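You operate a simulated robot arm through the tools that you are given. There is no shell and no other tool.

Carry out the task below with a simulated two-armed robot. There is one attempt and no reset: what you move stays moved.

TASK
Oil the wall cupboard's rusty hinge and work the door till it swings freely.
Fine: oiler back in the caddy, door shut. A coat counts when it lies all over at full strength: go over it till it gets no stronger.
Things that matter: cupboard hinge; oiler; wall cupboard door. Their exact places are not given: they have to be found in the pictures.

The check looks at the end state, three seconds after you hand in, the way a careful person would. Anything else that was tipped, shoved, dropped, spilled or broken makes it a failure.

THE ROBOT
Two 7-joint arms with four-finger grippers on one trunk, on a base that moves. Base frame: it is fixed to the floor where the robot stands at the start and does not move with it; the origin is under the middle of the robot, x ahead of it, y to its left, z up. Readings come in m, degrees, newtons and seconds.
The left shoulder is at the start at [0.04, 0.181, 1.13], the right one opposite. With the tool pointing down near the work surface each hand reaches from about 0.32 to 0.84 m from the robot's upright axis, wherever it stands, measured 20 degrees to its own side. Places, roughly: cupboard hinge [2.2, -0.8, 1.2]; oiler [2, -0.75, 0.75]; wall cupboard door [2.1, -0.9, 1.3]. Payload 3.67 kg a hand.
The TCP of each hand is the grasp point between the finger pads, 0.028 m short of the fingertips. In the tool frame z runs along the fingers and y along their closing line. The gripper opens to 0.112 m; its body begins 0.073 m behind the TCP.
Orientation is told as [roll, pitch, yaw] about the base's x, y, z axes, in that order, counted from this pose: with the fingers straight down and closing along the base's y, the tool's x points along the base's -x, its y along +y and its z along -z.

THE INTERFACE
- The arms move only by the tool arm_command. It takes "left_steps", "right_steps" or both (then of equal length, played together; a hand with none holds still); each is a list that holds one entry, the list of rows, each a list of 7 numbers: the shift along the tool's x, y, z in m, then the turn, a rotation vector about the tool's x, y, z in degrees, then the gripper command, from -1 (fully open) to 1 (shut), values between in proportion. In form: [[[x, y, z, ax, ay, az, jaw], ...]]. A call has 1 to 20 rows; each row is the pose to reach, as a shift and turn from the pose commanded when the call began, along the tool's axes at that moment. Each row takes 0.2 s and may step no farther than 0.05 m and 8.6 degrees from the row before; otherwise, or with a gripper value out of range, the whole call is refused. A pose out of reach is approached as far as the arm can. The call stops where the force on the tool passes 90 N (or 10 N more than at its start, if that is more) or the arm is blocked; 0.2 s more then pass. Each finger travels about 0.0724 m/s and halts on what it meets, pressing with about 29 N; the grip force reading is that of the motor and also rises with nothing between the fingers. The clock runs only during rows and for 0.2 s after the last one: add rows that repeat a pose to give the fingers time. It gives the time, the measured TCP pose, the force on the tool (base axes), the opening and the grip force at its end, in the units of the frame above (readings bear some noise), with the torque about the TCP (base axes, N m) and any sound that the robot's microphone picked up.
- Cameras (640 x 400 px; columns grow to the right, rows downward): "scene" is now at [0.1082, 0.0053, 1.3675]; the picture's right is [0.06, -1.00, 0.00], its down [-0.50, -0.03, -0.86] and it looks along [0.86, 0.06, -0.50] (base axes); focal length 282 px, centre (320, 200). "left" rides on the left gripper at [0.06, 0.018, -0.104] in its tool frame; the picture's right is [-0.29, 0.96, 0.00], its down [-0.80, -0.24, -0.55] and it looks along [-0.53, -0.16, 0.83] (tool axes); focal length 234 px, centre (320, 200). "right" rides on the right gripper at [0.06, -0.018, -0.104] in its tool frame; the picture's right is [0.29, 0.96, 0.00], its down [-0.80, 0.24, -0.55] and it looks along [-0.53, 0.16, 0.83] (tool axes); focal length 234 px, centre (320, 200).
- capture(camera): a new picture of that camera. It takes no simulated time.
- raise_lower(by): moves the trunk up (or, below 0, down) by that many m; the arms and the scene camera ride with it, the base frame stays. It gives what a move gives, with no picture.
- roll_base(legs): drives the robot by 1 to 6 legs, each [ahead, left, turn to the left] in m, m and degrees, along the robot's own axes; the way and the turn of a leg run together, so that a leg with both is an arc; at most 1.5 m and 180 degrees a leg. The arms and the cameras ride along, it lands a little off, and it stops where it bumps. It gives what a move gives.
- head_to(pan, tilt): turns the head with the scene camera to pan (to the left, within 86 degrees either way) and tilt (down, from -29 to 69), counted from straight ahead of the robot. It gives what a move gives.
- probe_pixels(camera, pixels): for up to 12 pixels [column, row] of the newest picture of that camera ("zoom" is the newest enlarged one), the place [x, y, z] in the base frame of the surface seen there, good to about 0.003 m. It takes no simulated time.
- zoom(camera, box): a new picture of the part [left, top, right, bottom] of that camera's present view, enlarged. It takes no simulated time.
- job_done(): hands the job in; it is judged then, once.

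Unless the task says otherwise, let go and move clear before handing in.

The tools are called after ">>>" as a command line: name --argument value ..., lists and objects as JSON in quotes. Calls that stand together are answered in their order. arm_command: Moves the arms, as the interface text tells. Its arguments: {"type":"object","properties":{"left_steps":{"type":"array","items":{"type":"array","items":{"type":"array","items":{"type":"number"}}}},"right_steps":{"type":"array","items":{"type":"array","items":{"type":"array","items":{"type":"number"}}}}},"required":[]} The other tools are called the same way: raise_lower (by) moves the trunk up or down; roll_base (legs) drives the base; head_to (pan, tilt) turns the head that bears the scene camera; capture (camera) takes a picture; probe_pixels (camera, pixels) gives the place of the surface under pixels of a picture; zoom (camera, box) takes an enlarged picture of a part of a camera's view; job_done () hands the job in.

At the start:

```text
t: 0.0
left_tool_pos: [0.4784, 0.1663, 1.0693]
left_orientation: [0.1, 0.0, 0.0]
left_force: [0.3, 0.5, -0.5]
left_torque: [0.01, 0.04, 0.01]
left_gripper_width: 0.1119
left_grasp_force: 0.1
right_tool_pos: [0.5371, -0.2298, 1.0787]
right_orientation: [0.0, 0.1, 0.0]
right_force: [-0.1, 0.1, -0.5]
right_torque: [-0.01, -0.02, 0.01]
right_gripper_width: 0.1117
right_grasp_force: 0.1
trunk travel left (down, up): [-0.25, 0.264]
robot x, y, heading: [-0.0001, -0.0002, 0.1]
head pan, tilt (commanded): [3.7, 30.3]
```

scene: 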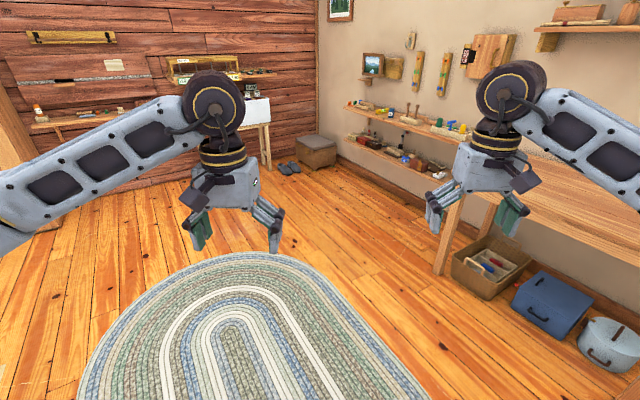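
right: 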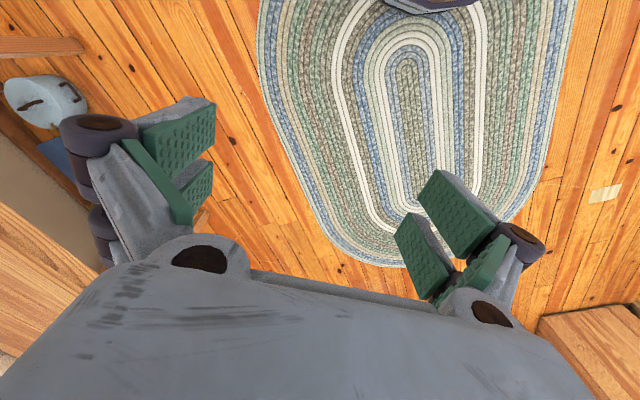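
left: 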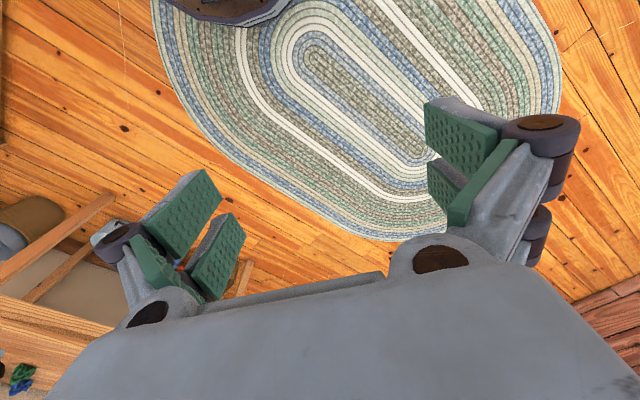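

The first scene picture shows a wall with shelves on the right (around pixels 350-470, 60-170); I'll zoom there and pan the head to look for the wall cupboard and the oiler.

>>> zoom --camera "scene" --box '[320, 20, 560, 200]'

>>> head_to --pan -25 --tilt 15

>>> capture --camera "scene"

```text
2.22 times, centred on (440, 110) of scene
```

zoom: 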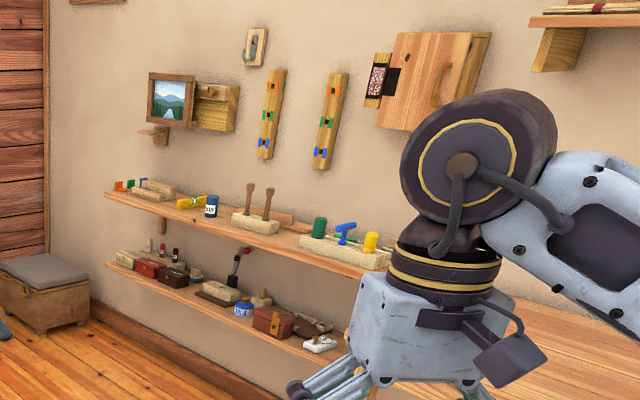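

```text
t: 0.9
left_tool_pos: [0.479, 0.1668, 1.0696]
left_orientation: [-0.1, 0.1, 0.0]
left_force: [-0.1, 0.0, 0.5]
left_torque: [0.0, 0.0, -0.01]
left_gripper_width: 0.1118
left_grasp_force: 0.0
right_tool_pos: [0.5373, -0.2296, 1.0791]
right_orientation: [0.0, 0.0, -0.1]
right_force: [-0.5, -0.8, -0.6]
right_torque: [-0.01, 0.01, 0.0]
right_gripper_width: 0.112
right_grasp_force: 0.0
trunk travel left (down, up): [-0.25, 0.264]
robot x, y, heading: [0.0002, -0.0021, -0.0]
head pan, tilt (commanded): [-25.0, 15.0]
```

```text
taken
```

scene: 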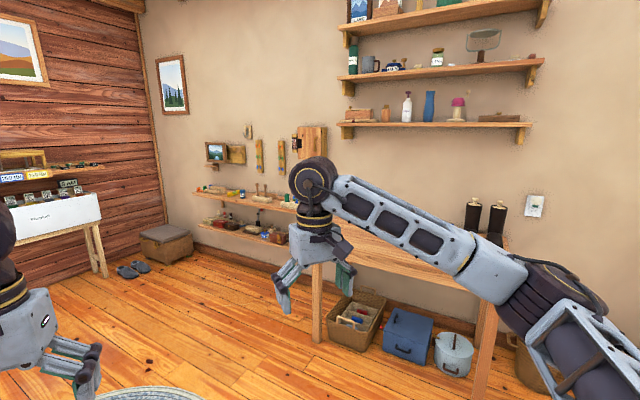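

The wall cupboard shows at about (312,140) with a dark hinge at (296,142). I'll zoom on it and on the shelf with the tools.

>>> zoom --camera "scene" --box '[190, 110, 350, 250]'

>>> probe_pixels --camera "scene" --pixels '[[312, 140], [296, 142], [270, 110], [235, 195], [265, 195], [290, 205], [240, 225], [345, 340], [420, 330], [340, 240]]'

```text
2.86 times, centred on (270, 180) of scene
```

zoom: 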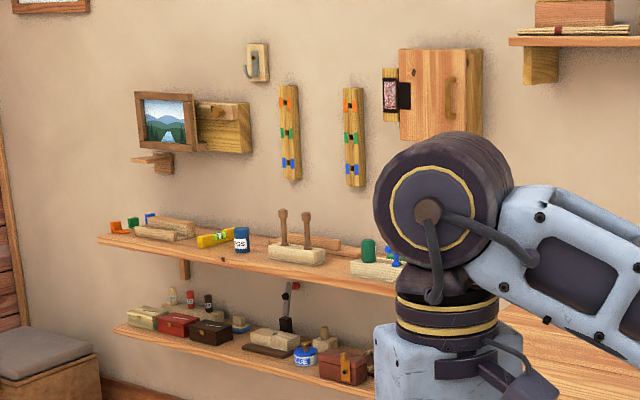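

```text
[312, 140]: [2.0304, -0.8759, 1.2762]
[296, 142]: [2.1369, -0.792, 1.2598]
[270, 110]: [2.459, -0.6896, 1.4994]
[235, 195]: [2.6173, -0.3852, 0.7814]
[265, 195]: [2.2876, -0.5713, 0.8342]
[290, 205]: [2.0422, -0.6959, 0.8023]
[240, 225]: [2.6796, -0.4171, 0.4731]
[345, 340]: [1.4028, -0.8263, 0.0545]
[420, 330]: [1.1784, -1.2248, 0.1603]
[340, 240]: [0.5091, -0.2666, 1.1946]
```

The cupboard face is near [2.03,-0.88,1.28] and the hinge near [2.14,-0.79,1.26]. I need the wall's direction and a view past the right arm, so I'll probe wall and shelf points.

>>> probe_pixels --camera "scene" --pixels '[[220, 120], [270, 110], [320, 110], [450, 150], [560, 180], [200, 200], [360, 240], [460, 295], [318, 270], [300, 135], [322, 135], [313, 128]]'

>>> probe_pixels --camera "zoom" --pixels '[[410, 60], [472, 60], [410, 130], [472, 120], [480, 90], [452, 80], [452, 115], [404, 95], [389, 80], [389, 115], [360, 250], [240, 250]]'

```text
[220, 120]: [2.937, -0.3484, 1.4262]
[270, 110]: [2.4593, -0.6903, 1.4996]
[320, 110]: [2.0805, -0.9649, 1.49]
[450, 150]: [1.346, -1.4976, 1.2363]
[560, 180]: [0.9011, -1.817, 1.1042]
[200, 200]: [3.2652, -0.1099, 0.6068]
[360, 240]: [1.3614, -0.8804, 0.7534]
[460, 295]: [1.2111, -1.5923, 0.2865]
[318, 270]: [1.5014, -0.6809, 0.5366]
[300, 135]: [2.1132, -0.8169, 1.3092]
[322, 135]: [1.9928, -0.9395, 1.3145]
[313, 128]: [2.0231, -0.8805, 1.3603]
```

```text
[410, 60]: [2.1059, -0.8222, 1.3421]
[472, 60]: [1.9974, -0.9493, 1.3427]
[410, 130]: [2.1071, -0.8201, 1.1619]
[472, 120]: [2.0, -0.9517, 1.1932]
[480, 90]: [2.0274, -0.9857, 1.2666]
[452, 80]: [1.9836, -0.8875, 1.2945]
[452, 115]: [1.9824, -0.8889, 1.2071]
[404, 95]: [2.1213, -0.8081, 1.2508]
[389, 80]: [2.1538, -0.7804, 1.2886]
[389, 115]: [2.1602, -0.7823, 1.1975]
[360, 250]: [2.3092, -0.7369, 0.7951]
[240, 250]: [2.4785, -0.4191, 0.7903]
```

The wall runs along about (0.81,0.59) and the cupboard stands on it; the caddy with green, blue and yellow items (zoom 360-400, 240-275) is on the shelf below it. I'll drive to about 1.3 m from the wall and face it for a better look.

>>> roll_base --legs '[[1.3, 0.13, 0], [0.05, 0, -54]]'

>>> head_to --pan 0 --tilt 20

>>> capture --camera "scene"

```text
t: 10.4
left_tool_pos: [1.795, -0.1643, 1.0695]
left_orientation: [0.1, 0.0, -52.1]
left_force: [0.0, -0.6, 0.2]
left_torque: [-0.01, 0.0, -0.01]
left_gripper_width: 0.1119
left_grasp_force: 0.0
right_tool_pos: [1.5191, -0.4548, 1.0796]
right_orientation: [0.0, 0.0, -52.2]
right_force: [-0.6, 0.0, 0.3]
right_torque: [-0.01, 0.01, -0.01]
right_gripper_width: 0.1119
right_grasp_force: 0.0
trunk travel left (down, up): [-0.25, 0.264]
robot x, y, heading: [1.3694, 0.1143, -52.0]
head pan, tilt (commanded): [-25.0, 15.0]
```

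```text
t: 11.3
left_tool_pos: [1.7953, -0.165, 1.0696]
left_orientation: [0.1, 0.1, -52.2]
left_force: [0.6, 0.1, 0.5]
left_torque: [-0.03, -0.01, 0.0]
left_gripper_width: 0.1121
left_grasp_force: 0.0
right_tool_pos: [1.5193, -0.4545, 1.0797]
right_orientation: [0.1, 0.0, -52.2]
right_force: [-0.3, -0.2, 0.6]
right_torque: [0.03, 0.02, -0.02]
right_gripper_width: 0.112
right_grasp_force: 0.1
trunk travel left (down, up): [-0.25, 0.264]
robot x, y, heading: [1.3696, 0.1133, -52.5]
head pan, tilt (commanded): [0.0, 20.0]
```

```text
taken
```

scene: 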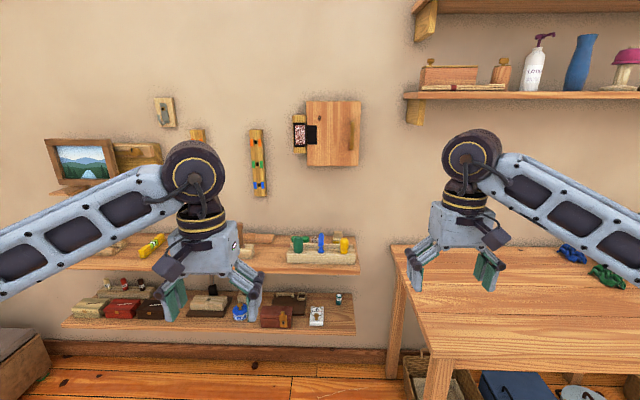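

Now the cupboard (305-360, 100-165), its hinge (300,135) and the caddy (290-355, 235-265) are in plain view. I'll zoom on both.

>>> zoom --camera "scene" --box '[270, 85, 390, 180]'

>>> probe_pixels --camera "zoom" --pixels '[[160, 270], [160, 220], [160, 330], [200, 95], [460, 95], [460, 400], [200, 400], [440, 230], [220, 260], [100, 260], [145, 230], [175, 230]]'

>>> zoom --camera "scene" --box '[265, 215, 385, 335]'

```text
4.21 times, centred on (330, 132) of scene
```

zoom: 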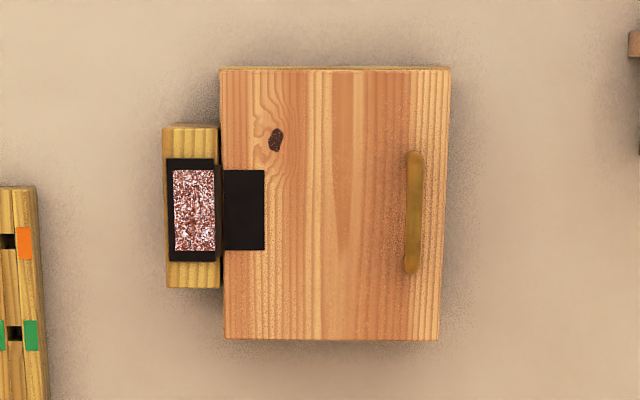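

```text
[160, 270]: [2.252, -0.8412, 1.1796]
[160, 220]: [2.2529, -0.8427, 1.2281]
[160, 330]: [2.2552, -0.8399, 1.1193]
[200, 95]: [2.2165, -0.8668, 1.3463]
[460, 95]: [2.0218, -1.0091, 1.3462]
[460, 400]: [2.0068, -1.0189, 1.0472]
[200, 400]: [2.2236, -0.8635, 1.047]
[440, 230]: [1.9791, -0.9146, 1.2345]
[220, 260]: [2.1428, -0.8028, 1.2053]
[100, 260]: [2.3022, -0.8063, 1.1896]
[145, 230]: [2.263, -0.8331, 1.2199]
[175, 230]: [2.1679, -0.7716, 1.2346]
```

```text
3.33 times, centred on (325, 275) of scene
```

zoom: 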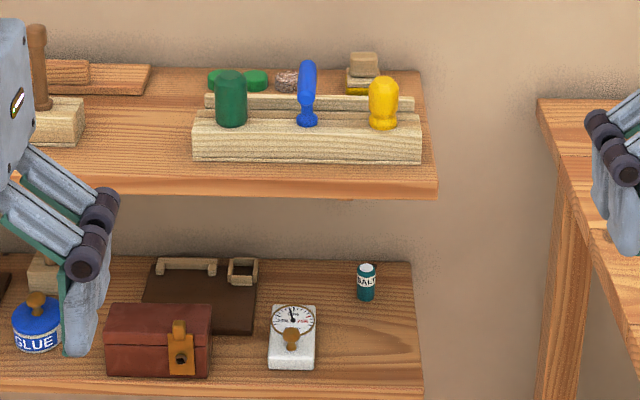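

The hinge's rusty patch is at zoom (175-215, 170-250) on the post left of the door. I need a closer look at the caddy items to tell which is the oiler.

>>> zoom --camera "scene" --box '[285, 225, 365, 275]'

>>> probe_pixels --camera "zoom" --pixels '[[150, 110], [160, 150], [355, 80], [355, 120], [355, 190], [560, 120], [560, 180], [50, 250], [620, 250], [350, 250], [350, 205], [250, 190]]'

```text
8.00 times, centred on (325, 250) of scene
```

zoom: 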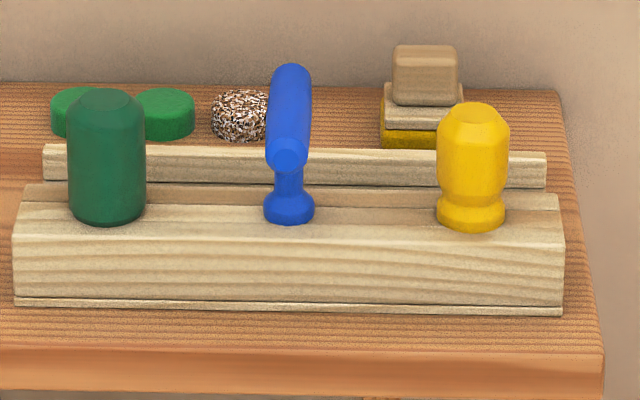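

```text
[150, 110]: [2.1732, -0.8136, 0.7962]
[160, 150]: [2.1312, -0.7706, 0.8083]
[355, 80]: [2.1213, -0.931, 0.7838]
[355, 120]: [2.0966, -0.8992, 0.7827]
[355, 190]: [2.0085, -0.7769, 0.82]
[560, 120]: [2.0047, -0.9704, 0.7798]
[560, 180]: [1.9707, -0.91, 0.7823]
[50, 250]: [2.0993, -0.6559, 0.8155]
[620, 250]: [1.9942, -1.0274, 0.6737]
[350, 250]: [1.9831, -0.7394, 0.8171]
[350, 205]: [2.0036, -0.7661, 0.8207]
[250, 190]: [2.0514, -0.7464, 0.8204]
```

The caddy holds a green cylinder (107,155), a blue angled handle (290,150) and a yellow knob (473,165) in the zoom; which one is the oiler must be checked nearer. I'll drive closer and a bit left, away from the table.

>>> roll_base --legs '[[0.4, 0.2, -1.7]]'

>>> head_to --pan -15 --tilt 35

>>> capture --camera "scene"

>>> capture --camera "right"

>>> capture --camera "left"

```text
t: 14.0
left_tool_pos: [2.1832, -0.3827, 1.0694]
left_orientation: [0.0, 0.0, -54.5]
left_force: [-0.3, -0.9, -0.5]
left_torque: [0.02, -0.01, -0.02]
left_gripper_width: 0.112
left_grasp_force: 0.1
right_tool_pos: [1.8963, -0.6614, 1.079]
right_orientation: [0.0, 0.0, -54.4]
right_force: [0.0, -0.6, -0.2]
right_torque: [0.02, 0.02, 0.03]
right_gripper_width: 0.1117
right_grasp_force: 0.0
trunk travel left (down, up): [-0.25, 0.264]
robot x, y, heading: [1.7684, -0.0883, -54.5]
head pan, tilt (commanded): [0.0, 20.0]
```

```text
t: 14.8
left_tool_pos: [2.1827, -0.3823, 1.0699]
left_orientation: [0.0, 0.0, -54.4]
left_force: [0.1, -0.8, -0.5]
left_torque: [0.01, -0.01, 0.0]
left_gripper_width: 0.1116
left_grasp_force: 0.0
right_tool_pos: [1.895, -0.6605, 1.0799]
right_orientation: [-0.1, 0.1, -54.5]
right_force: [0.5, -0.6, -0.7]
right_torque: [-0.01, 0.0, 0.01]
right_gripper_width: 0.1117
right_grasp_force: 0.0
trunk travel left (down, up): [-0.25, 0.264]
robot x, y, heading: [1.7673, -0.0892, -54.5]
head pan, tilt (commanded): [-15.0, 35.0]
```

```text
taken
```

scene: 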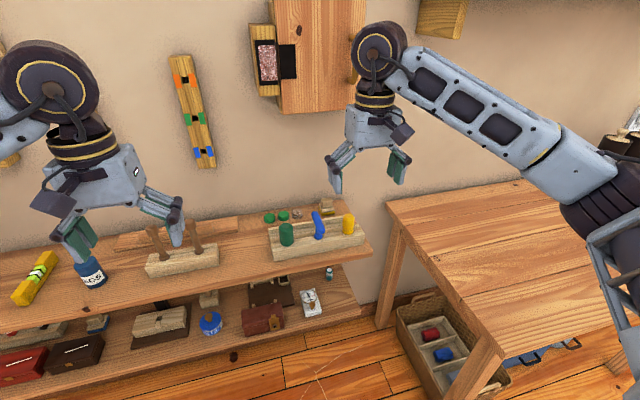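

```text
taken
```

right: 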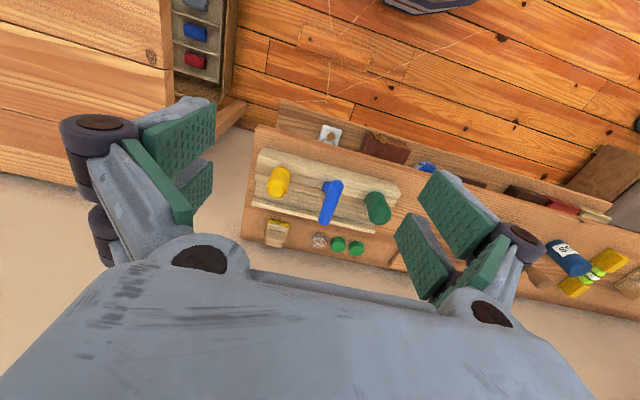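

```text
taken
```

left: 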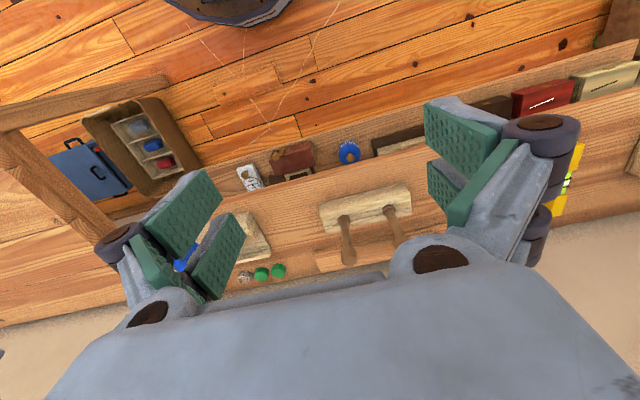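

From here both views show the caddy (scene 270-365, 210-255; right cam 250-400, 150-230). I'll zoom on the items in both views.

>>> zoom --camera "right" --box '[240, 130, 410, 260]'

>>> zoom --camera "scene" --box '[255, 190, 385, 270]'

>>> zoom --camera "scene" --box '[235, 0, 365, 120]'

```text
3.08 times, centred on (325, 195) of right
```

zoom: 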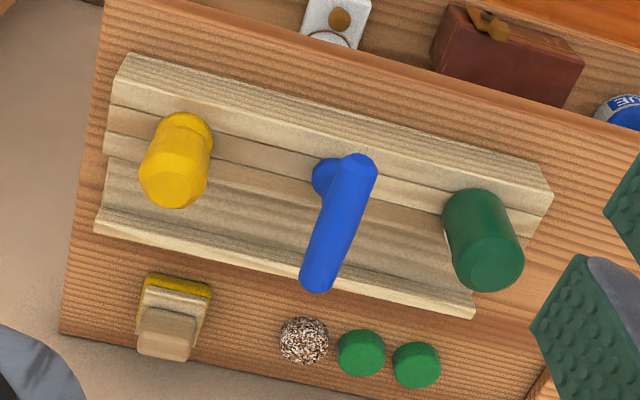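

```text
4.92 times, centred on (320, 230) of scene
```

zoom: 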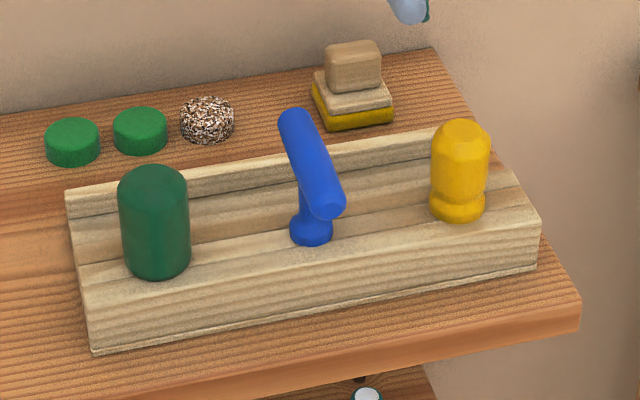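

```text
3.33 times, centred on (300, 60) of scene
```

zoom: 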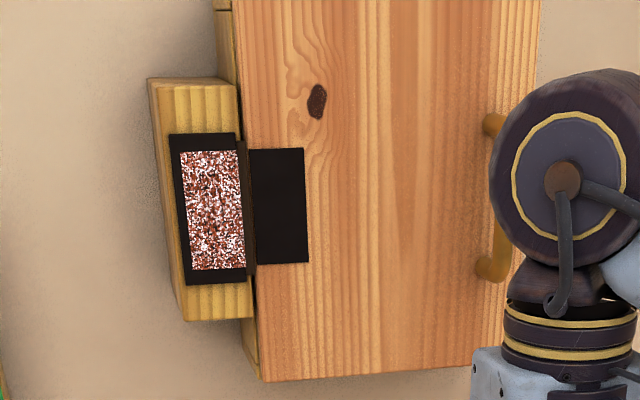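

The patch and door geometry are clear. I'll zoom again on the caddy from the right camera and probe the tools' positions and shape.

>>> zoom --camera "right" --box '[240, 130, 410, 260]'

>>> probe_pixels --camera "zoom" --pixels '[[170, 185], [185, 130], [355, 175], [320, 270], [325, 175], [500, 265], [465, 210], [260, 100], [260, 150], [260, 200], [250, 255], [250, 290]]'

>>> probe_pixels --camera "scene" --pixels '[[287, 226], [286, 240], [316, 215], [322, 230], [348, 218], [347, 232], [275, 255], [362, 240], [276, 245], [361, 230], [270, 232], [354, 214]]'

```text
3.08 times, centred on (325, 195) of right
```

zoom: 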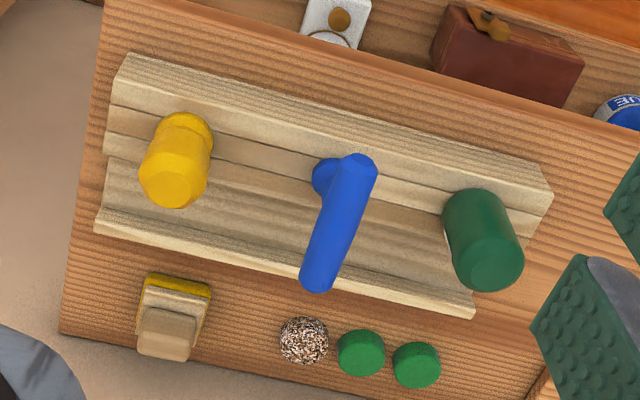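

```text
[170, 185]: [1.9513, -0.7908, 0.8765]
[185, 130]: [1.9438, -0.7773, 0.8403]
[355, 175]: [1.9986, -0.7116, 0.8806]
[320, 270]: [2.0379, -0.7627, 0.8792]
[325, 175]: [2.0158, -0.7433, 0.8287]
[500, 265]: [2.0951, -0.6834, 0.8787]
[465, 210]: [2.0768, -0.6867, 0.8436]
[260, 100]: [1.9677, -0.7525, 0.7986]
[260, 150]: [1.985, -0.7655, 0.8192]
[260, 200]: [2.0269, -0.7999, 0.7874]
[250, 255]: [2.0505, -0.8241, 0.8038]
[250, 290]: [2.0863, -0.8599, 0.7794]
```

```text
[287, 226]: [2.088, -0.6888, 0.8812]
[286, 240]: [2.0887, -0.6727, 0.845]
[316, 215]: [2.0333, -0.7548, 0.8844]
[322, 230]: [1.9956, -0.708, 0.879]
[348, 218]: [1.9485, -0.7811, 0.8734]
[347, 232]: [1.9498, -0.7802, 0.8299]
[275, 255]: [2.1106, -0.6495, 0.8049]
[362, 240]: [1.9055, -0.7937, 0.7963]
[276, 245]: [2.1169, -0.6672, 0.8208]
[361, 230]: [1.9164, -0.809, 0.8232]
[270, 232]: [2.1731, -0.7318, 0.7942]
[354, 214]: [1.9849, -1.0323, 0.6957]
```

The three tools stand at about green (2.09,-0.685), blue (2.018,-0.737), yellow (1.948,-0.787), tops at 0.88 and block top 0.82. I'll look more closely at the base of each for hints of a spout.

>>> zoom --camera "right" --box '[350, 175, 400, 215]'

>>> zoom --camera "right" --box '[265, 155, 345, 215]'

>>> zoom --camera "left" --box '[130, 180, 290, 300]'

```text
10.00 times, centred on (375, 195) of right
```

zoom: 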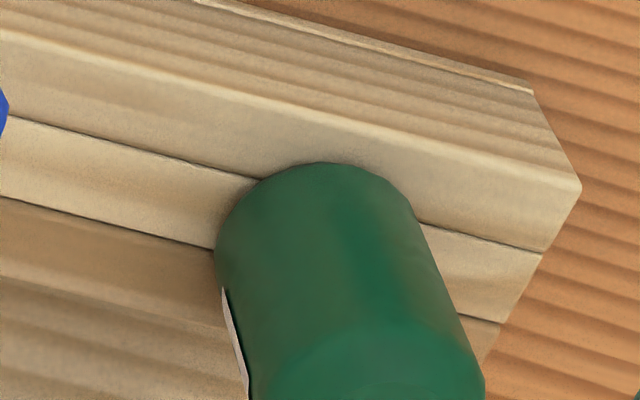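

```text
6.67 times, centred on (305, 185) of right
```

zoom: 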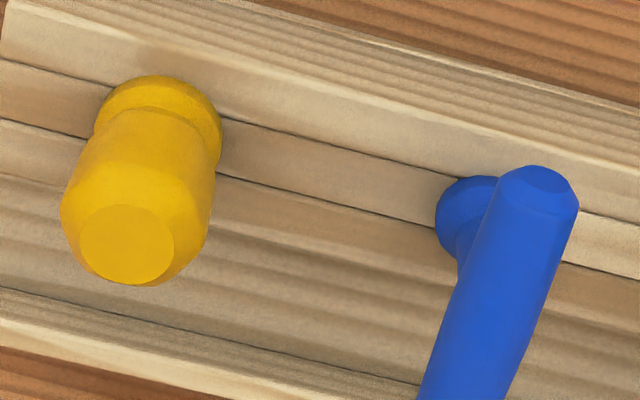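

```text
3.33 times, centred on (210, 240) of left
```

zoom: 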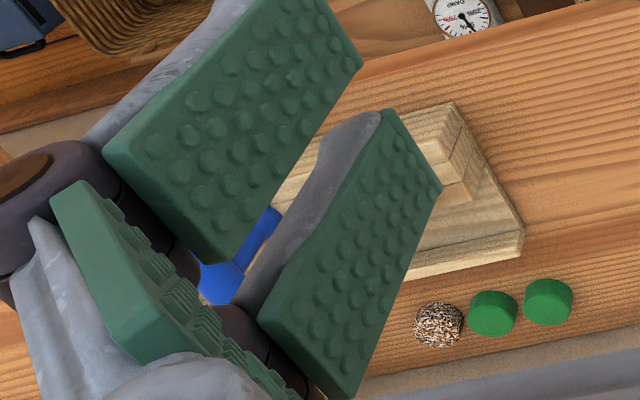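

There is a white sliver on the wall side of the green cylinder (zoom 235,345), which looks like a bottle label, so green is likely the oiler. I'll measure its shape before grasping.

>>> zoom --camera "scene" --box '[265, 205, 335, 255]'

>>> probe_pixels --camera "zoom" --pixels '[[195, 170], [200, 250], [145, 200], [250, 200], [200, 150], [180, 160], [225, 160], [200, 310], [100, 300], [300, 280], [440, 250], [470, 130]]'

```text
8.00 times, centred on (300, 230) of scene
```

zoom: 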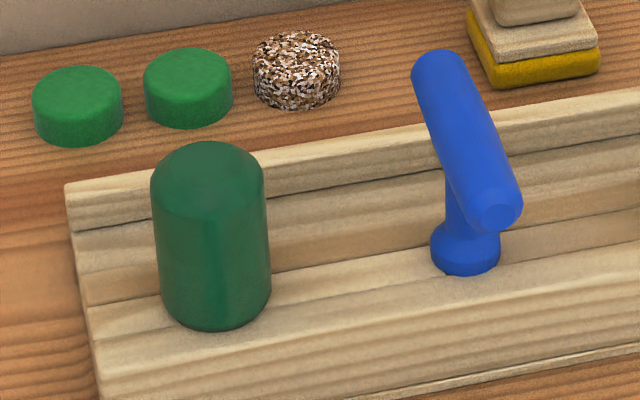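

```text
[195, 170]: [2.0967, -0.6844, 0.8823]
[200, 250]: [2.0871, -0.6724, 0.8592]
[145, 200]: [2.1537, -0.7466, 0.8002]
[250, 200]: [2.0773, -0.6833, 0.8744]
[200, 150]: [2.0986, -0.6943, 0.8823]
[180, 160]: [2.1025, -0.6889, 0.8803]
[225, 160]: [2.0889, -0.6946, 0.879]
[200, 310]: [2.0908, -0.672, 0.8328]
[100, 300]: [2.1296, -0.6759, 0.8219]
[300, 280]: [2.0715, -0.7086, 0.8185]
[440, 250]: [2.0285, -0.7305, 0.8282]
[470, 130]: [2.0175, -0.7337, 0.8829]
```

The green bottle's axis is at about (2.095,-0.688), diameter about 0.036, top 0.882. I'll bring the right hand above it with the jaw part-opened so as not to touch the blue tool.

>>> arm_command --right_steps '[[[-0.028, 0.029, 0.0, 0, 0, 0, -0.6], [-0.056, 0.059, 0.02, 0, 0, 0, -0.34], [-0.084, 0.088, 0.04, 0, 0, 0, -0.34], [-0.112, 0.118, 0.06, 0, 0, 0, -0.34], [-0.1386, 0.1468, 0.08, 0, 0, 0, -0.34], [-0.1386, 0.1468, 0.11, 0, 0, 0, -0.34], [-0.1386, 0.1468, 0.11, 0, 0, 0, -0.34]]]'

>>> capture --camera "scene"

>>> capture --camera "right"

```text
t: 16.4
left_tool_pos: [2.1826, -0.3817, 1.0697]
left_orientation: [0.1, 0.0, -54.4]
left_force: [0.0, 1.3, 0.2]
left_torque: [0.0, 0.01, -0.02]
left_gripper_width: 0.112
left_grasp_force: 0.0
right_tool_pos: [2.0968, -0.6891, 0.9701]
right_orientation: [0.0, 0.0, -54.4]
right_force: [-0.9, 0.6, 0.9]
right_torque: [0.0, 0.0, -0.05]
right_gripper_width: 0.0751
right_grasp_force: 0.0
trunk travel left (down, up): [-0.25, 0.264]
robot x, y, heading: [1.77, -0.089, -54.2]
head pan, tilt (commanded): [-15.0, 35.0]
```

```text
taken
```

scene: 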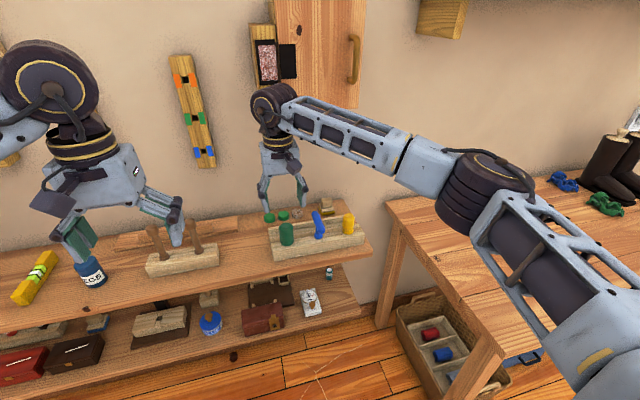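

```text
taken
```

right: 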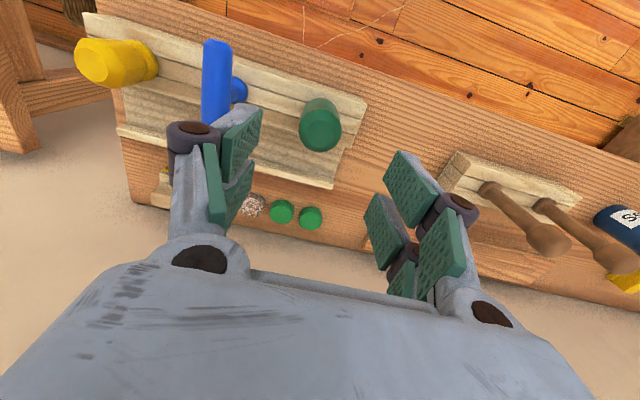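

The bottle sits centred between the fingers in the right view (320,125), but the left-hand knuckle (190,140) might come close to the blue T-handle. I'll measure the finger's outer extent.

>>> probe_pixels --camera "right" --pixels '[[175, 135], [195, 130], [180, 150], [172, 170], [185, 190], [222, 150], [240, 140], [235, 190], [215, 60], [215, 100], [320, 130], [320, 110]]'

>>> zoom --camera "scene" --box '[235, 120, 375, 265]'

```text
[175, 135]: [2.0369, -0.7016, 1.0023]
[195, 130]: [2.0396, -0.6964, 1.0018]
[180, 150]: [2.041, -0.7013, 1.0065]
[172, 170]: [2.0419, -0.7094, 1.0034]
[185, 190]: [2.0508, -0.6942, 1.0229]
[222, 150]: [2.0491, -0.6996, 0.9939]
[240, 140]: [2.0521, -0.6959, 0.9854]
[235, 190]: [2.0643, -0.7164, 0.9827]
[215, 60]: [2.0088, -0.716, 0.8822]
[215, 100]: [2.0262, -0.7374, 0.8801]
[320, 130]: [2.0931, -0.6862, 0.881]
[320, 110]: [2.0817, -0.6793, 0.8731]
```

```text
2.76 times, centred on (305, 192) of scene
```

zoom: 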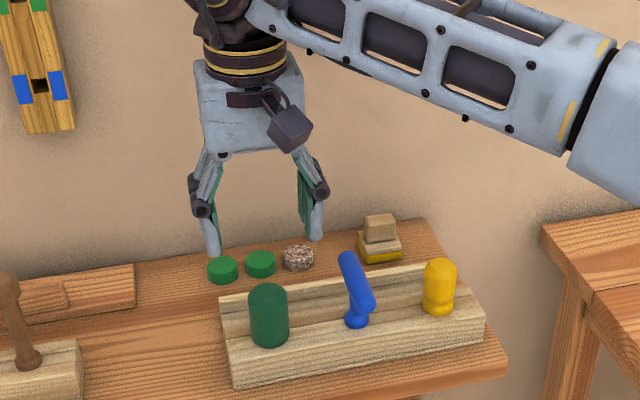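

The knuckle's outer side is only about 0.06 m from the axis and the T-bar's edge is 0.08 m off, so the way down is clear. I'll lower to TCP z≈0.857 and close on the bottle.

>>> arm_command --right_steps '[[[0, 0, 0.03, 0, 0, 0, -0.34], [0, 0, 0.06, 0, 0, 0, -0.34], [0, 0, 0.09, 0, 0, 0, -0.34], [0, 0, 0.113, 0, 0, 0, -0.34], [0, 0, 0.113, 0, 0, 0, -0.34]]]'

>>> capture --camera "right"

>>> zoom --camera "scene" --box '[235, 120, 375, 265]'

```text
t: 17.6
left_tool_pos: [2.1841, -0.3819, 1.0705]
left_orientation: [0.0, -0.1, -54.4]
left_force: [-1.0, -0.2, 0.6]
left_torque: [-0.03, 0.02, 0.01]
left_gripper_width: 0.1121
left_grasp_force: 0.1
right_tool_pos: [2.0953, -0.6864, 0.855]
right_orientation: [0.1, 0.0, -54.5]
right_force: [0.2, -0.5, -0.7]
right_torque: [-0.01, -0.01, 0.0]
right_gripper_width: 0.0748
right_grasp_force: 0.1
trunk travel left (down, up): [-0.25, 0.264]
robot x, y, heading: [1.7666, -0.0939, -54.5]
head pan, tilt (commanded): [-15.0, 35.0]
```

```text
taken
```

right: 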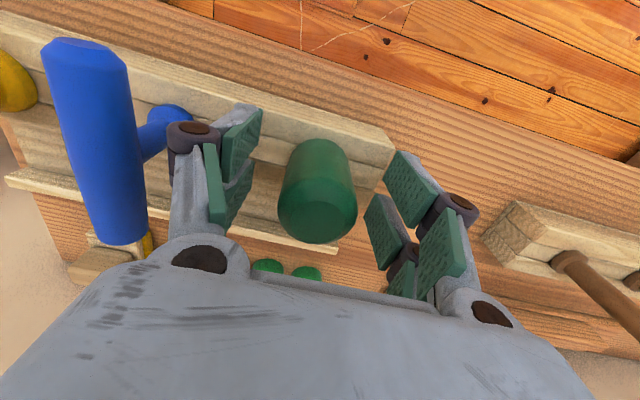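

```text
2.76 times, centred on (305, 192) of scene
```

zoom: 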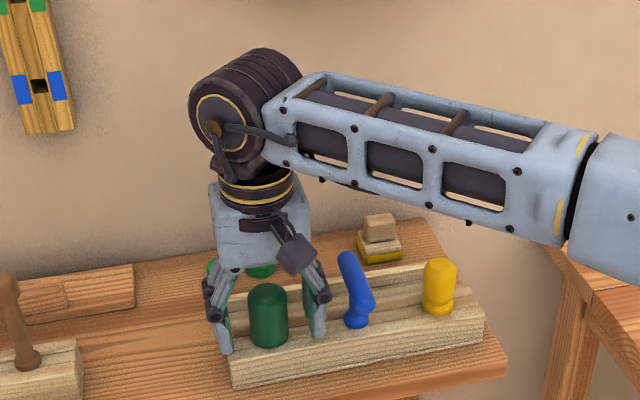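

The bottle is between the pads (320,190) and the blue tool is untouched. I'll close the fingers.

>>> arm_command --right_steps '[[[0, 0, 0, 0, 0, 0, 0.2], [0, 0, 0, 0, 0, 0, 0.5], [0, 0, 0, 0, 0, 0, 0.8], [0, 0, 0, 0, 0, 0, 1], [0, 0, 0, 0, 0, 0, 1]]]'

>>> capture --camera "right"

```text
t: 18.8
left_tool_pos: [2.183, -0.3819, 1.0685]
left_orientation: [0.0, 0.0, -54.4]
left_force: [0.2, -0.3, 0.1]
left_torque: [0.0, -0.01, 0.0]
left_gripper_width: 0.1123
left_grasp_force: 0.1
right_tool_pos: [2.0962, -0.6876, 0.8553]
right_orientation: [-0.1, 0.0, -54.4]
right_force: [-0.6, -0.8, -0.3]
right_torque: [0.0, 0.02, 0.03]
right_gripper_width: 0.0358
right_grasp_force: 29.1
trunk travel left (down, up): [-0.25, 0.264]
robot x, y, heading: [1.7722, -0.0916, -54.6]
head pan, tilt (commanded): [-15.0, 35.0]
```

```text
taken
```

right: 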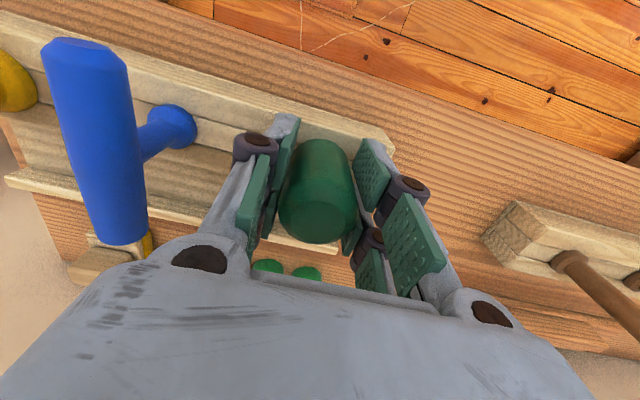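

Gripped at 0.036 m width. I'll lift straight up and look at what comes out of the block.

>>> arm_command --right_steps '[[[0, 0, -0.015, 0, 0, 0, 1], [0, 0, -0.03, 0, 0, 0, 1], [0, 0, -0.05, 0, 0, 0, 1], [0, 0, -0.07, 0, 0, 0, 1], [0, 0, -0.09, 0, 0, 0, 1], [0, 0, -0.11, 0, 0, 0, 1]]]'

>>> zoom --camera "scene" --box '[235, 120, 375, 265]'

>>> capture --camera "right"

```text
t: 20.1
left_tool_pos: [2.1832, -0.3834, 1.07]
left_orientation: [-0.1, 0.0, -54.3]
left_force: [0.0, 0.0, 0.3]
left_torque: [-0.02, 0.02, -0.02]
left_gripper_width: 0.1119
left_grasp_force: 0.1
right_tool_pos: [2.0952, -0.687, 0.9672]
right_orientation: [0.1, -0.1, -54.4]
right_force: [0.2, 0.3, -1.5]
right_torque: [-0.03, 0.02, 0.02]
right_gripper_width: 0.0358
right_grasp_force: 29.4
trunk travel left (down, up): [-0.25, 0.264]
robot x, y, heading: [1.7676, -0.0897, -54.4]
head pan, tilt (commanded): [-15.0, 35.0]
```

```text
2.76 times, centred on (305, 192) of scene
```

zoom: 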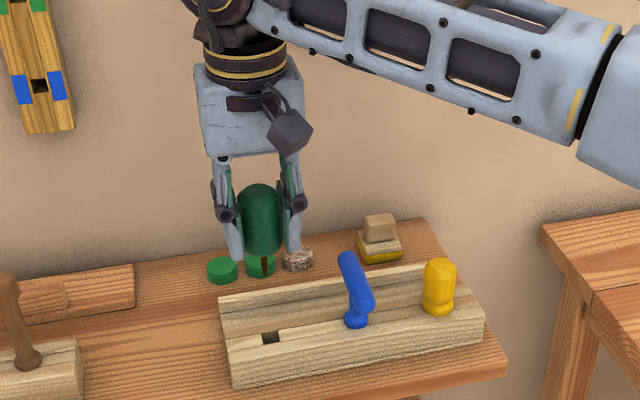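

```text
taken
```

right: 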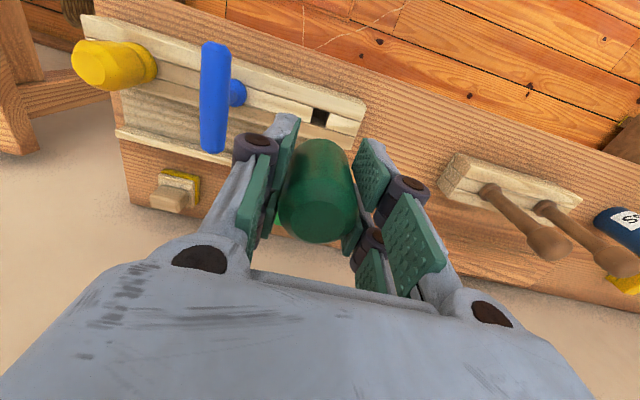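

A brownish thin piece shows below the green body (zoom 265,266) and a square hole is left in the block (270,337). Let me zoom in further.

>>> zoom --camera "scene" --box '[275, 180, 325, 225]'

>>> zoom --camera "left" --box '[100, 160, 300, 320]'

```text
8.89 times, centred on (300, 202) of scene
```

zoom: 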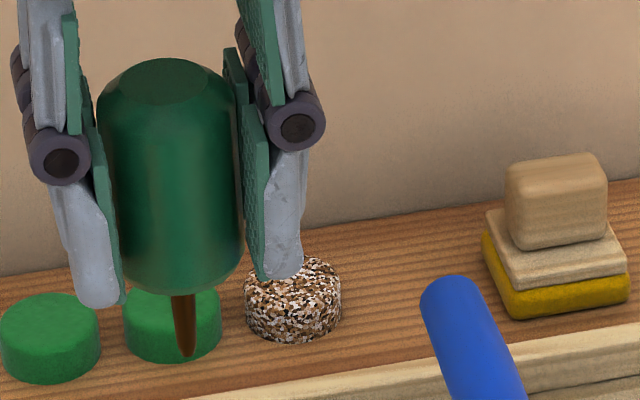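

```text
2.50 times, centred on (200, 240) of left
```

zoom: 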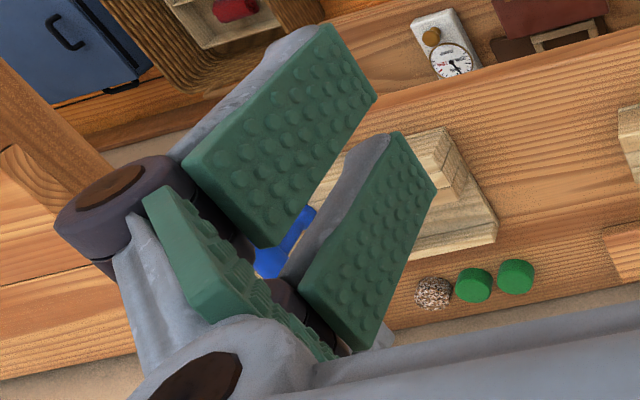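

It has a tapered copper spout under a bottle body: it is the oiler. I'll probe the spout tip's position relative to the TCP.

>>> zoom --camera "scene" --box '[280, 200, 310, 224]'

>>> probe_pixels --camera "zoom" --pixels '[[205, 290], [205, 240], [205, 200], [195, 180], [170, 100], [205, 310], [205, 330], [215, 322]]'

```text
16.00 times, centred on (295, 212) of scene
```

zoom: 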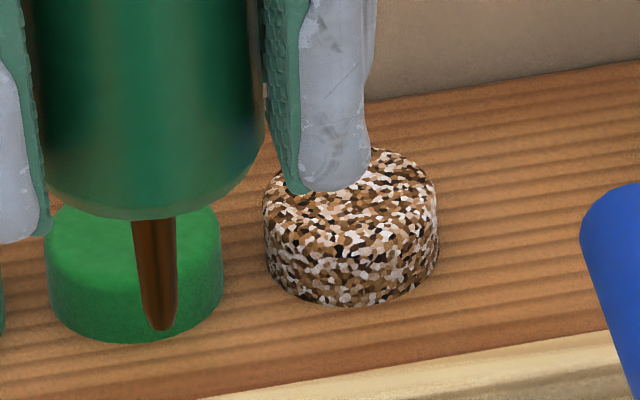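

```text
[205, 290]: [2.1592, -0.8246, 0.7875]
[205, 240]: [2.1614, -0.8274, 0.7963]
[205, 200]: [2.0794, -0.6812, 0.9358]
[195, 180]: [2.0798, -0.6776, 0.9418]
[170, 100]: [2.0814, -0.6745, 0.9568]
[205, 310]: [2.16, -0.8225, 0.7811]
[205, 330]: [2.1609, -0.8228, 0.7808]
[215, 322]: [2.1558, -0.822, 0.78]
```

>>> probe_pixels --camera "zoom" --pixels '[[158, 240], [158, 260], [158, 280], [160, 300], [160, 315], [161, 325], [145, 215], [100, 205]]'

>>> head_to --pan -8 --tilt 15

>>> capture --camera "scene"

```text
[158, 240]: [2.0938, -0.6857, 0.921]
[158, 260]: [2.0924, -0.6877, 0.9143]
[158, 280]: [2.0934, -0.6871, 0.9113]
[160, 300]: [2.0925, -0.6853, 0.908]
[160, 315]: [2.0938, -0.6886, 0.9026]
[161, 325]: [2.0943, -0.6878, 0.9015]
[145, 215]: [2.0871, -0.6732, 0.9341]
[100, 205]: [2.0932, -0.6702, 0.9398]
```

```text
t: 21.0
left_tool_pos: [2.183, -0.3828, 1.069]
left_orientation: [0.0, 0.1, -54.5]
left_force: [-0.2, 0.1, 1.0]
left_torque: [0.05, 0.0, 0.01]
left_gripper_width: 0.1121
left_grasp_force: 0.1
right_tool_pos: [2.0949, -0.6875, 0.9674]
right_orientation: [0.1, 0.1, -54.4]
right_force: [0.2, -0.6, -1.6]
right_torque: [-0.02, -0.02, 0.02]
right_gripper_width: 0.036
right_grasp_force: 28.6
trunk travel left (down, up): [-0.25, 0.264]
robot x, y, heading: [1.7706, -0.0908, -54.3]
head pan, tilt (commanded): [-8.0, 15.0]
```

```text
taken
```

scene: 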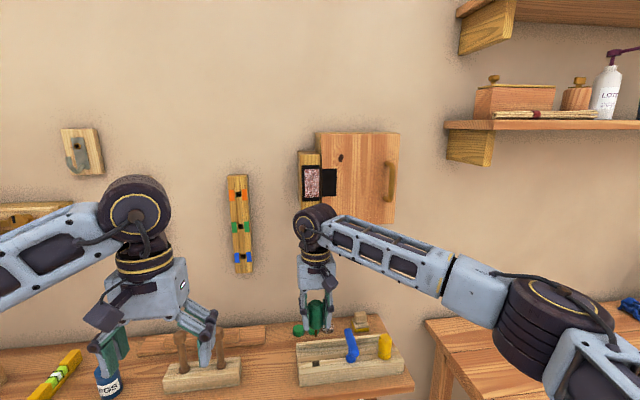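

The spout tip is 0.066 m ahead of the TCP on the tool axis. Now I'll measure the hinge patch in detail.

>>> zoom --camera "scene" --box '[290, 140, 350, 215]'

>>> probe_pixels --camera "zoom" --pixels '[[165, 165], [195, 165], [225, 165], [165, 200], [195, 230], [225, 200], [170, 300], [195, 300], [225, 300], [195, 265], [150, 230], [240, 230]]'

```text
5.33 times, centred on (320, 178) of scene
```

zoom: 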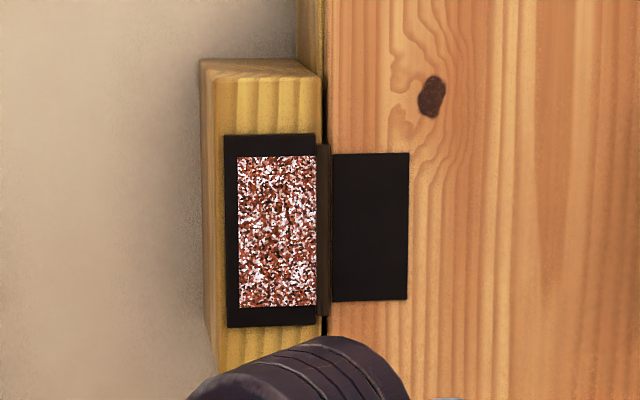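

```text
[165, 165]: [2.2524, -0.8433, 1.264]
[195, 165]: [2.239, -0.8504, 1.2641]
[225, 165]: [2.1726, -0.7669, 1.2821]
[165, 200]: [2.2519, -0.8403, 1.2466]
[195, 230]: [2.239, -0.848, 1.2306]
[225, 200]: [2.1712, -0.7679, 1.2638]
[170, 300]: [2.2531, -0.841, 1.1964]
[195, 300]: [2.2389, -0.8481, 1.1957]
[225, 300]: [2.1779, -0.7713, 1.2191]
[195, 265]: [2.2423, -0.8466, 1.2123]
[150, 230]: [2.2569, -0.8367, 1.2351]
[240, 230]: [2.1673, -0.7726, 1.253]
```

The patch spans zoom columns 238-317, rows 155-307; I'll probe its corners, the knuckle line and the door leaf.

>>> probe_pixels --camera "zoom" --pixels '[[242, 160], [278, 160], [312, 160], [242, 230], [278, 230], [312, 230], [242, 302], [278, 302], [312, 302], [323, 230], [345, 230], [400, 230]]'

>>> probe_pixels --camera "scene" --pixels '[[325, 137], [393, 137], [350, 210], [392, 170], [392, 190], [389, 165], [389, 193], [370, 180], [395, 200], [345, 140], [320, 135], [302, 160]]'

```text
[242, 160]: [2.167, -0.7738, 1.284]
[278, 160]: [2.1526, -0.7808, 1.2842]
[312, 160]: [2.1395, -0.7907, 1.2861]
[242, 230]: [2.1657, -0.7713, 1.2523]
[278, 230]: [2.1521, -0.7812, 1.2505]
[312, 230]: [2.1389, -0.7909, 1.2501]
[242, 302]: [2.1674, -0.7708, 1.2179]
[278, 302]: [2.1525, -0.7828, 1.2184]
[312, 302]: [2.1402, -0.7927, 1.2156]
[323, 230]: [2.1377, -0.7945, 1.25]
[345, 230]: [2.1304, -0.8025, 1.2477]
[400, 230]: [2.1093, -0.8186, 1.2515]
```

```text
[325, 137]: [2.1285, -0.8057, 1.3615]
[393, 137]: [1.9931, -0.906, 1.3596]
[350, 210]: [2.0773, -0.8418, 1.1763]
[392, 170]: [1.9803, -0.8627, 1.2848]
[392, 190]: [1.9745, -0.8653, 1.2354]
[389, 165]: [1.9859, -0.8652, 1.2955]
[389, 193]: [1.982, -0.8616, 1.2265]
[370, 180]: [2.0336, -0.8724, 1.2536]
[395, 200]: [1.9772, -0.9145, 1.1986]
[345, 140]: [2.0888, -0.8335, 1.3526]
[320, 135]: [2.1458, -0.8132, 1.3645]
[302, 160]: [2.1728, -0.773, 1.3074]
```

The patch is about 0.035 m wide and 0.07 m tall, centred at (2.153,-0.782,1.251), facing the robot. I'll first move the left hand out to the left and pitch it so its camera can watch the patch from the side.

>>> arm_command --left_steps '[[[0, 0.02, -0.02, 0, -7.5, 0, -1], [0, 0.04, -0.04, 0, -15, 0, -1], [0, 0.06, -0.06, 0, -22.5, 0, -1], [0, 0.08, -0.08, 0, -30, 0, -1], [0, 0.1, -0.105, 0, -37.5, 0, -1], [0, 0.11, -0.13, 0, -45, 0, -1], [0, 0.12, -0.155, 0, -52.5, 0, -1], [0, 0.12, -0.18, 0, -60, 0, -1]]]'

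>>> arm_command --left_steps '[[[0, 0, 0, 6.5, 0, 3.75, -1], [0, 0, 0, 13, 0, 7.5, -1], [0, 0, 0, 19.5, 0, 11.25, -1], [0, 0, 0, 26, 0, 15, -1], [0, 0, 0, 32.5, 0, 18.75, -1], [0, 0, 0, 39, 0, 22.5, -1]]]'

>>> capture --camera "left"

>>> capture --camera "scene"

```text
t: 22.8
left_tool_pos: [2.2803, -0.3135, 1.2503]
left_orientation: [0.1, -60.1, -54.5]
left_force: [0.3, 0.1, -0.3]
left_torque: [0.03, -0.01, 0.01]
left_gripper_width: 0.112
left_grasp_force: 0.1
right_tool_pos: [2.0949, -0.6874, 0.9679]
right_orientation: [0.1, 0.1, -54.5]
right_force: [0.3, -0.5, -0.7]
right_torque: [0.0, -0.03, -0.02]
right_gripper_width: 0.036
right_grasp_force: 28.7
trunk travel left (down, up): [-0.25, 0.264]
robot x, y, heading: [1.7716, -0.0904, -54.5]
head pan, tilt (commanded): [-8.0, 15.0]
```

```text
t: 24.2
left_tool_pos: [2.2609, -0.3236, 1.2545]
left_orientation: [4.9, -58.9, -99.3]
left_force: [-0.5, 0.1, -0.5]
left_torque: [0.03, -0.02, 0.0]
left_gripper_width: 0.1121
left_grasp_force: 0.2
left hand out of reach, approached as far as the arm can: row 5, 6
right_tool_pos: [2.0962, -0.6866, 0.9656]
right_orientation: [0.0, 0.0, -54.3]
right_force: [-0.5, 0.2, -1.1]
right_torque: [0.01, -0.01, 0.03]
right_gripper_width: 0.0354
right_grasp_force: 28.9
trunk travel left (down, up): [-0.25, 0.264]
robot x, y, heading: [1.7683, -0.0931, -54.6]
head pan, tilt (commanded): [-8.0, 15.0]
```

```text
taken
```

left: 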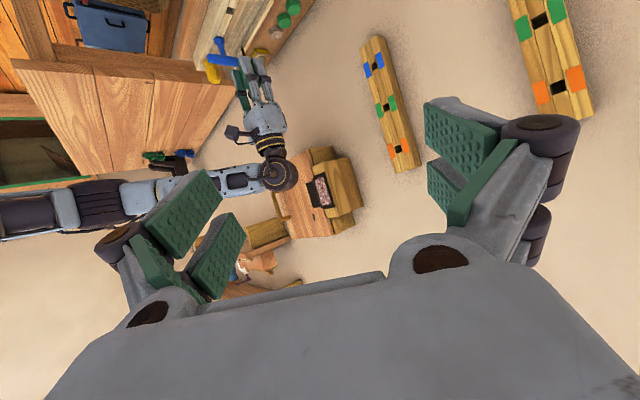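

```text
taken
```

scene: 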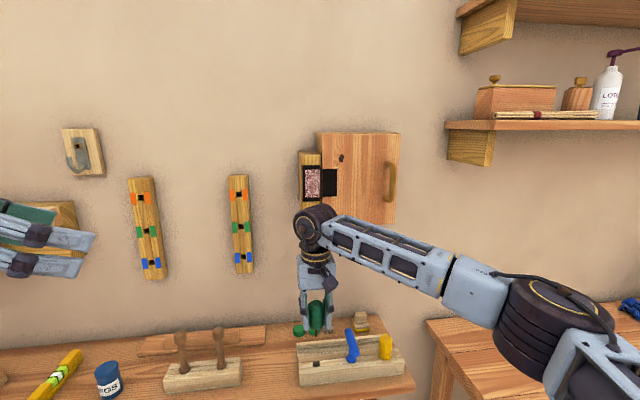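

The left camera now has the patch in the centre at (320,190). Next I'll back off the right hand, raise it and pitch it so the spout points at the wall.

>>> arm_command --right_steps '[[[0.03, 0, -0.02, 0, -4, 0, 1], [0.06, 0, -0.04, 0, -12, 0, 1], [0.09, 0, -0.065, 0, -20, 0, 1], [0.11, 0, -0.09, 0, -28, 0, 1], [0.12, 0, -0.115, 0, -36, 0, 1], [0.12, 0, -0.14, 0, -44, 0, 1], [0.12, 0, -0.165, 0, -52, 0, 1], [0.12, 0, -0.19, 0, -60, 0, 1], [0.12, 0, -0.215, 0, -68, 0, 1], [0.12, 0, -0.24, 0, -76, 0, 1], [0.12, 0, -0.265, 0, -84, 0, 1], [0.12, 0, -0.285, 0, -90, 0, 1]]]'

>>> capture --camera "left"

>>> capture --camera "right"

>>> capture --camera "scene"

```text
t: 26.8
left_tool_pos: [2.26, -0.3248, 1.2541]
left_orientation: [4.9, -59.1, -99.3]
left_force: [0.3, 0.0, 0.8]
left_torque: [0.0, 0.0, 0.03]
left_gripper_width: 0.1118
left_grasp_force: 0.1
right_tool_pos: [2.0254, -0.5924, 1.2513]
right_orientation: [-152.7, -89.9, 98.4]
right_force: [-0.3, 1.2, -1.1]
right_torque: [0.0, 0.01, 0.01]
right_gripper_width: 0.0358
right_grasp_force: 29.0
trunk travel left (down, up): [-0.25, 0.264]
robot x, y, heading: [1.7685, -0.0916, -54.4]
head pan, tilt (commanded): [-8.0, 15.0]
```

```text
taken
```

left: 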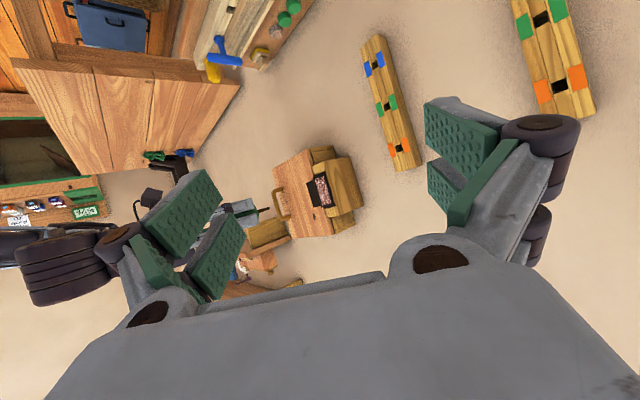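

```text
taken
```

right: 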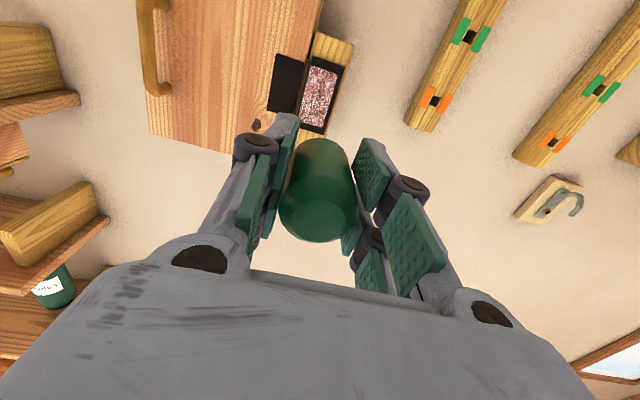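

```text
taken
```

scene: 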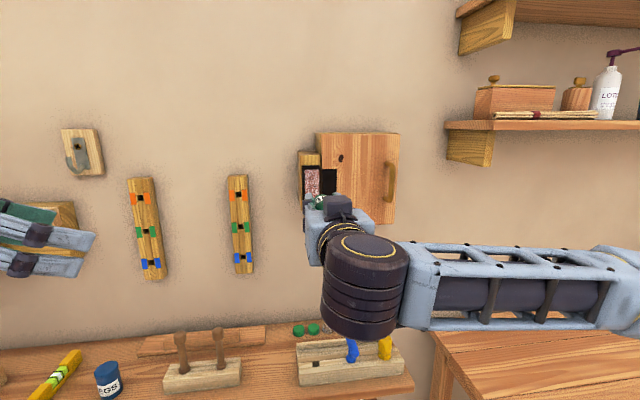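

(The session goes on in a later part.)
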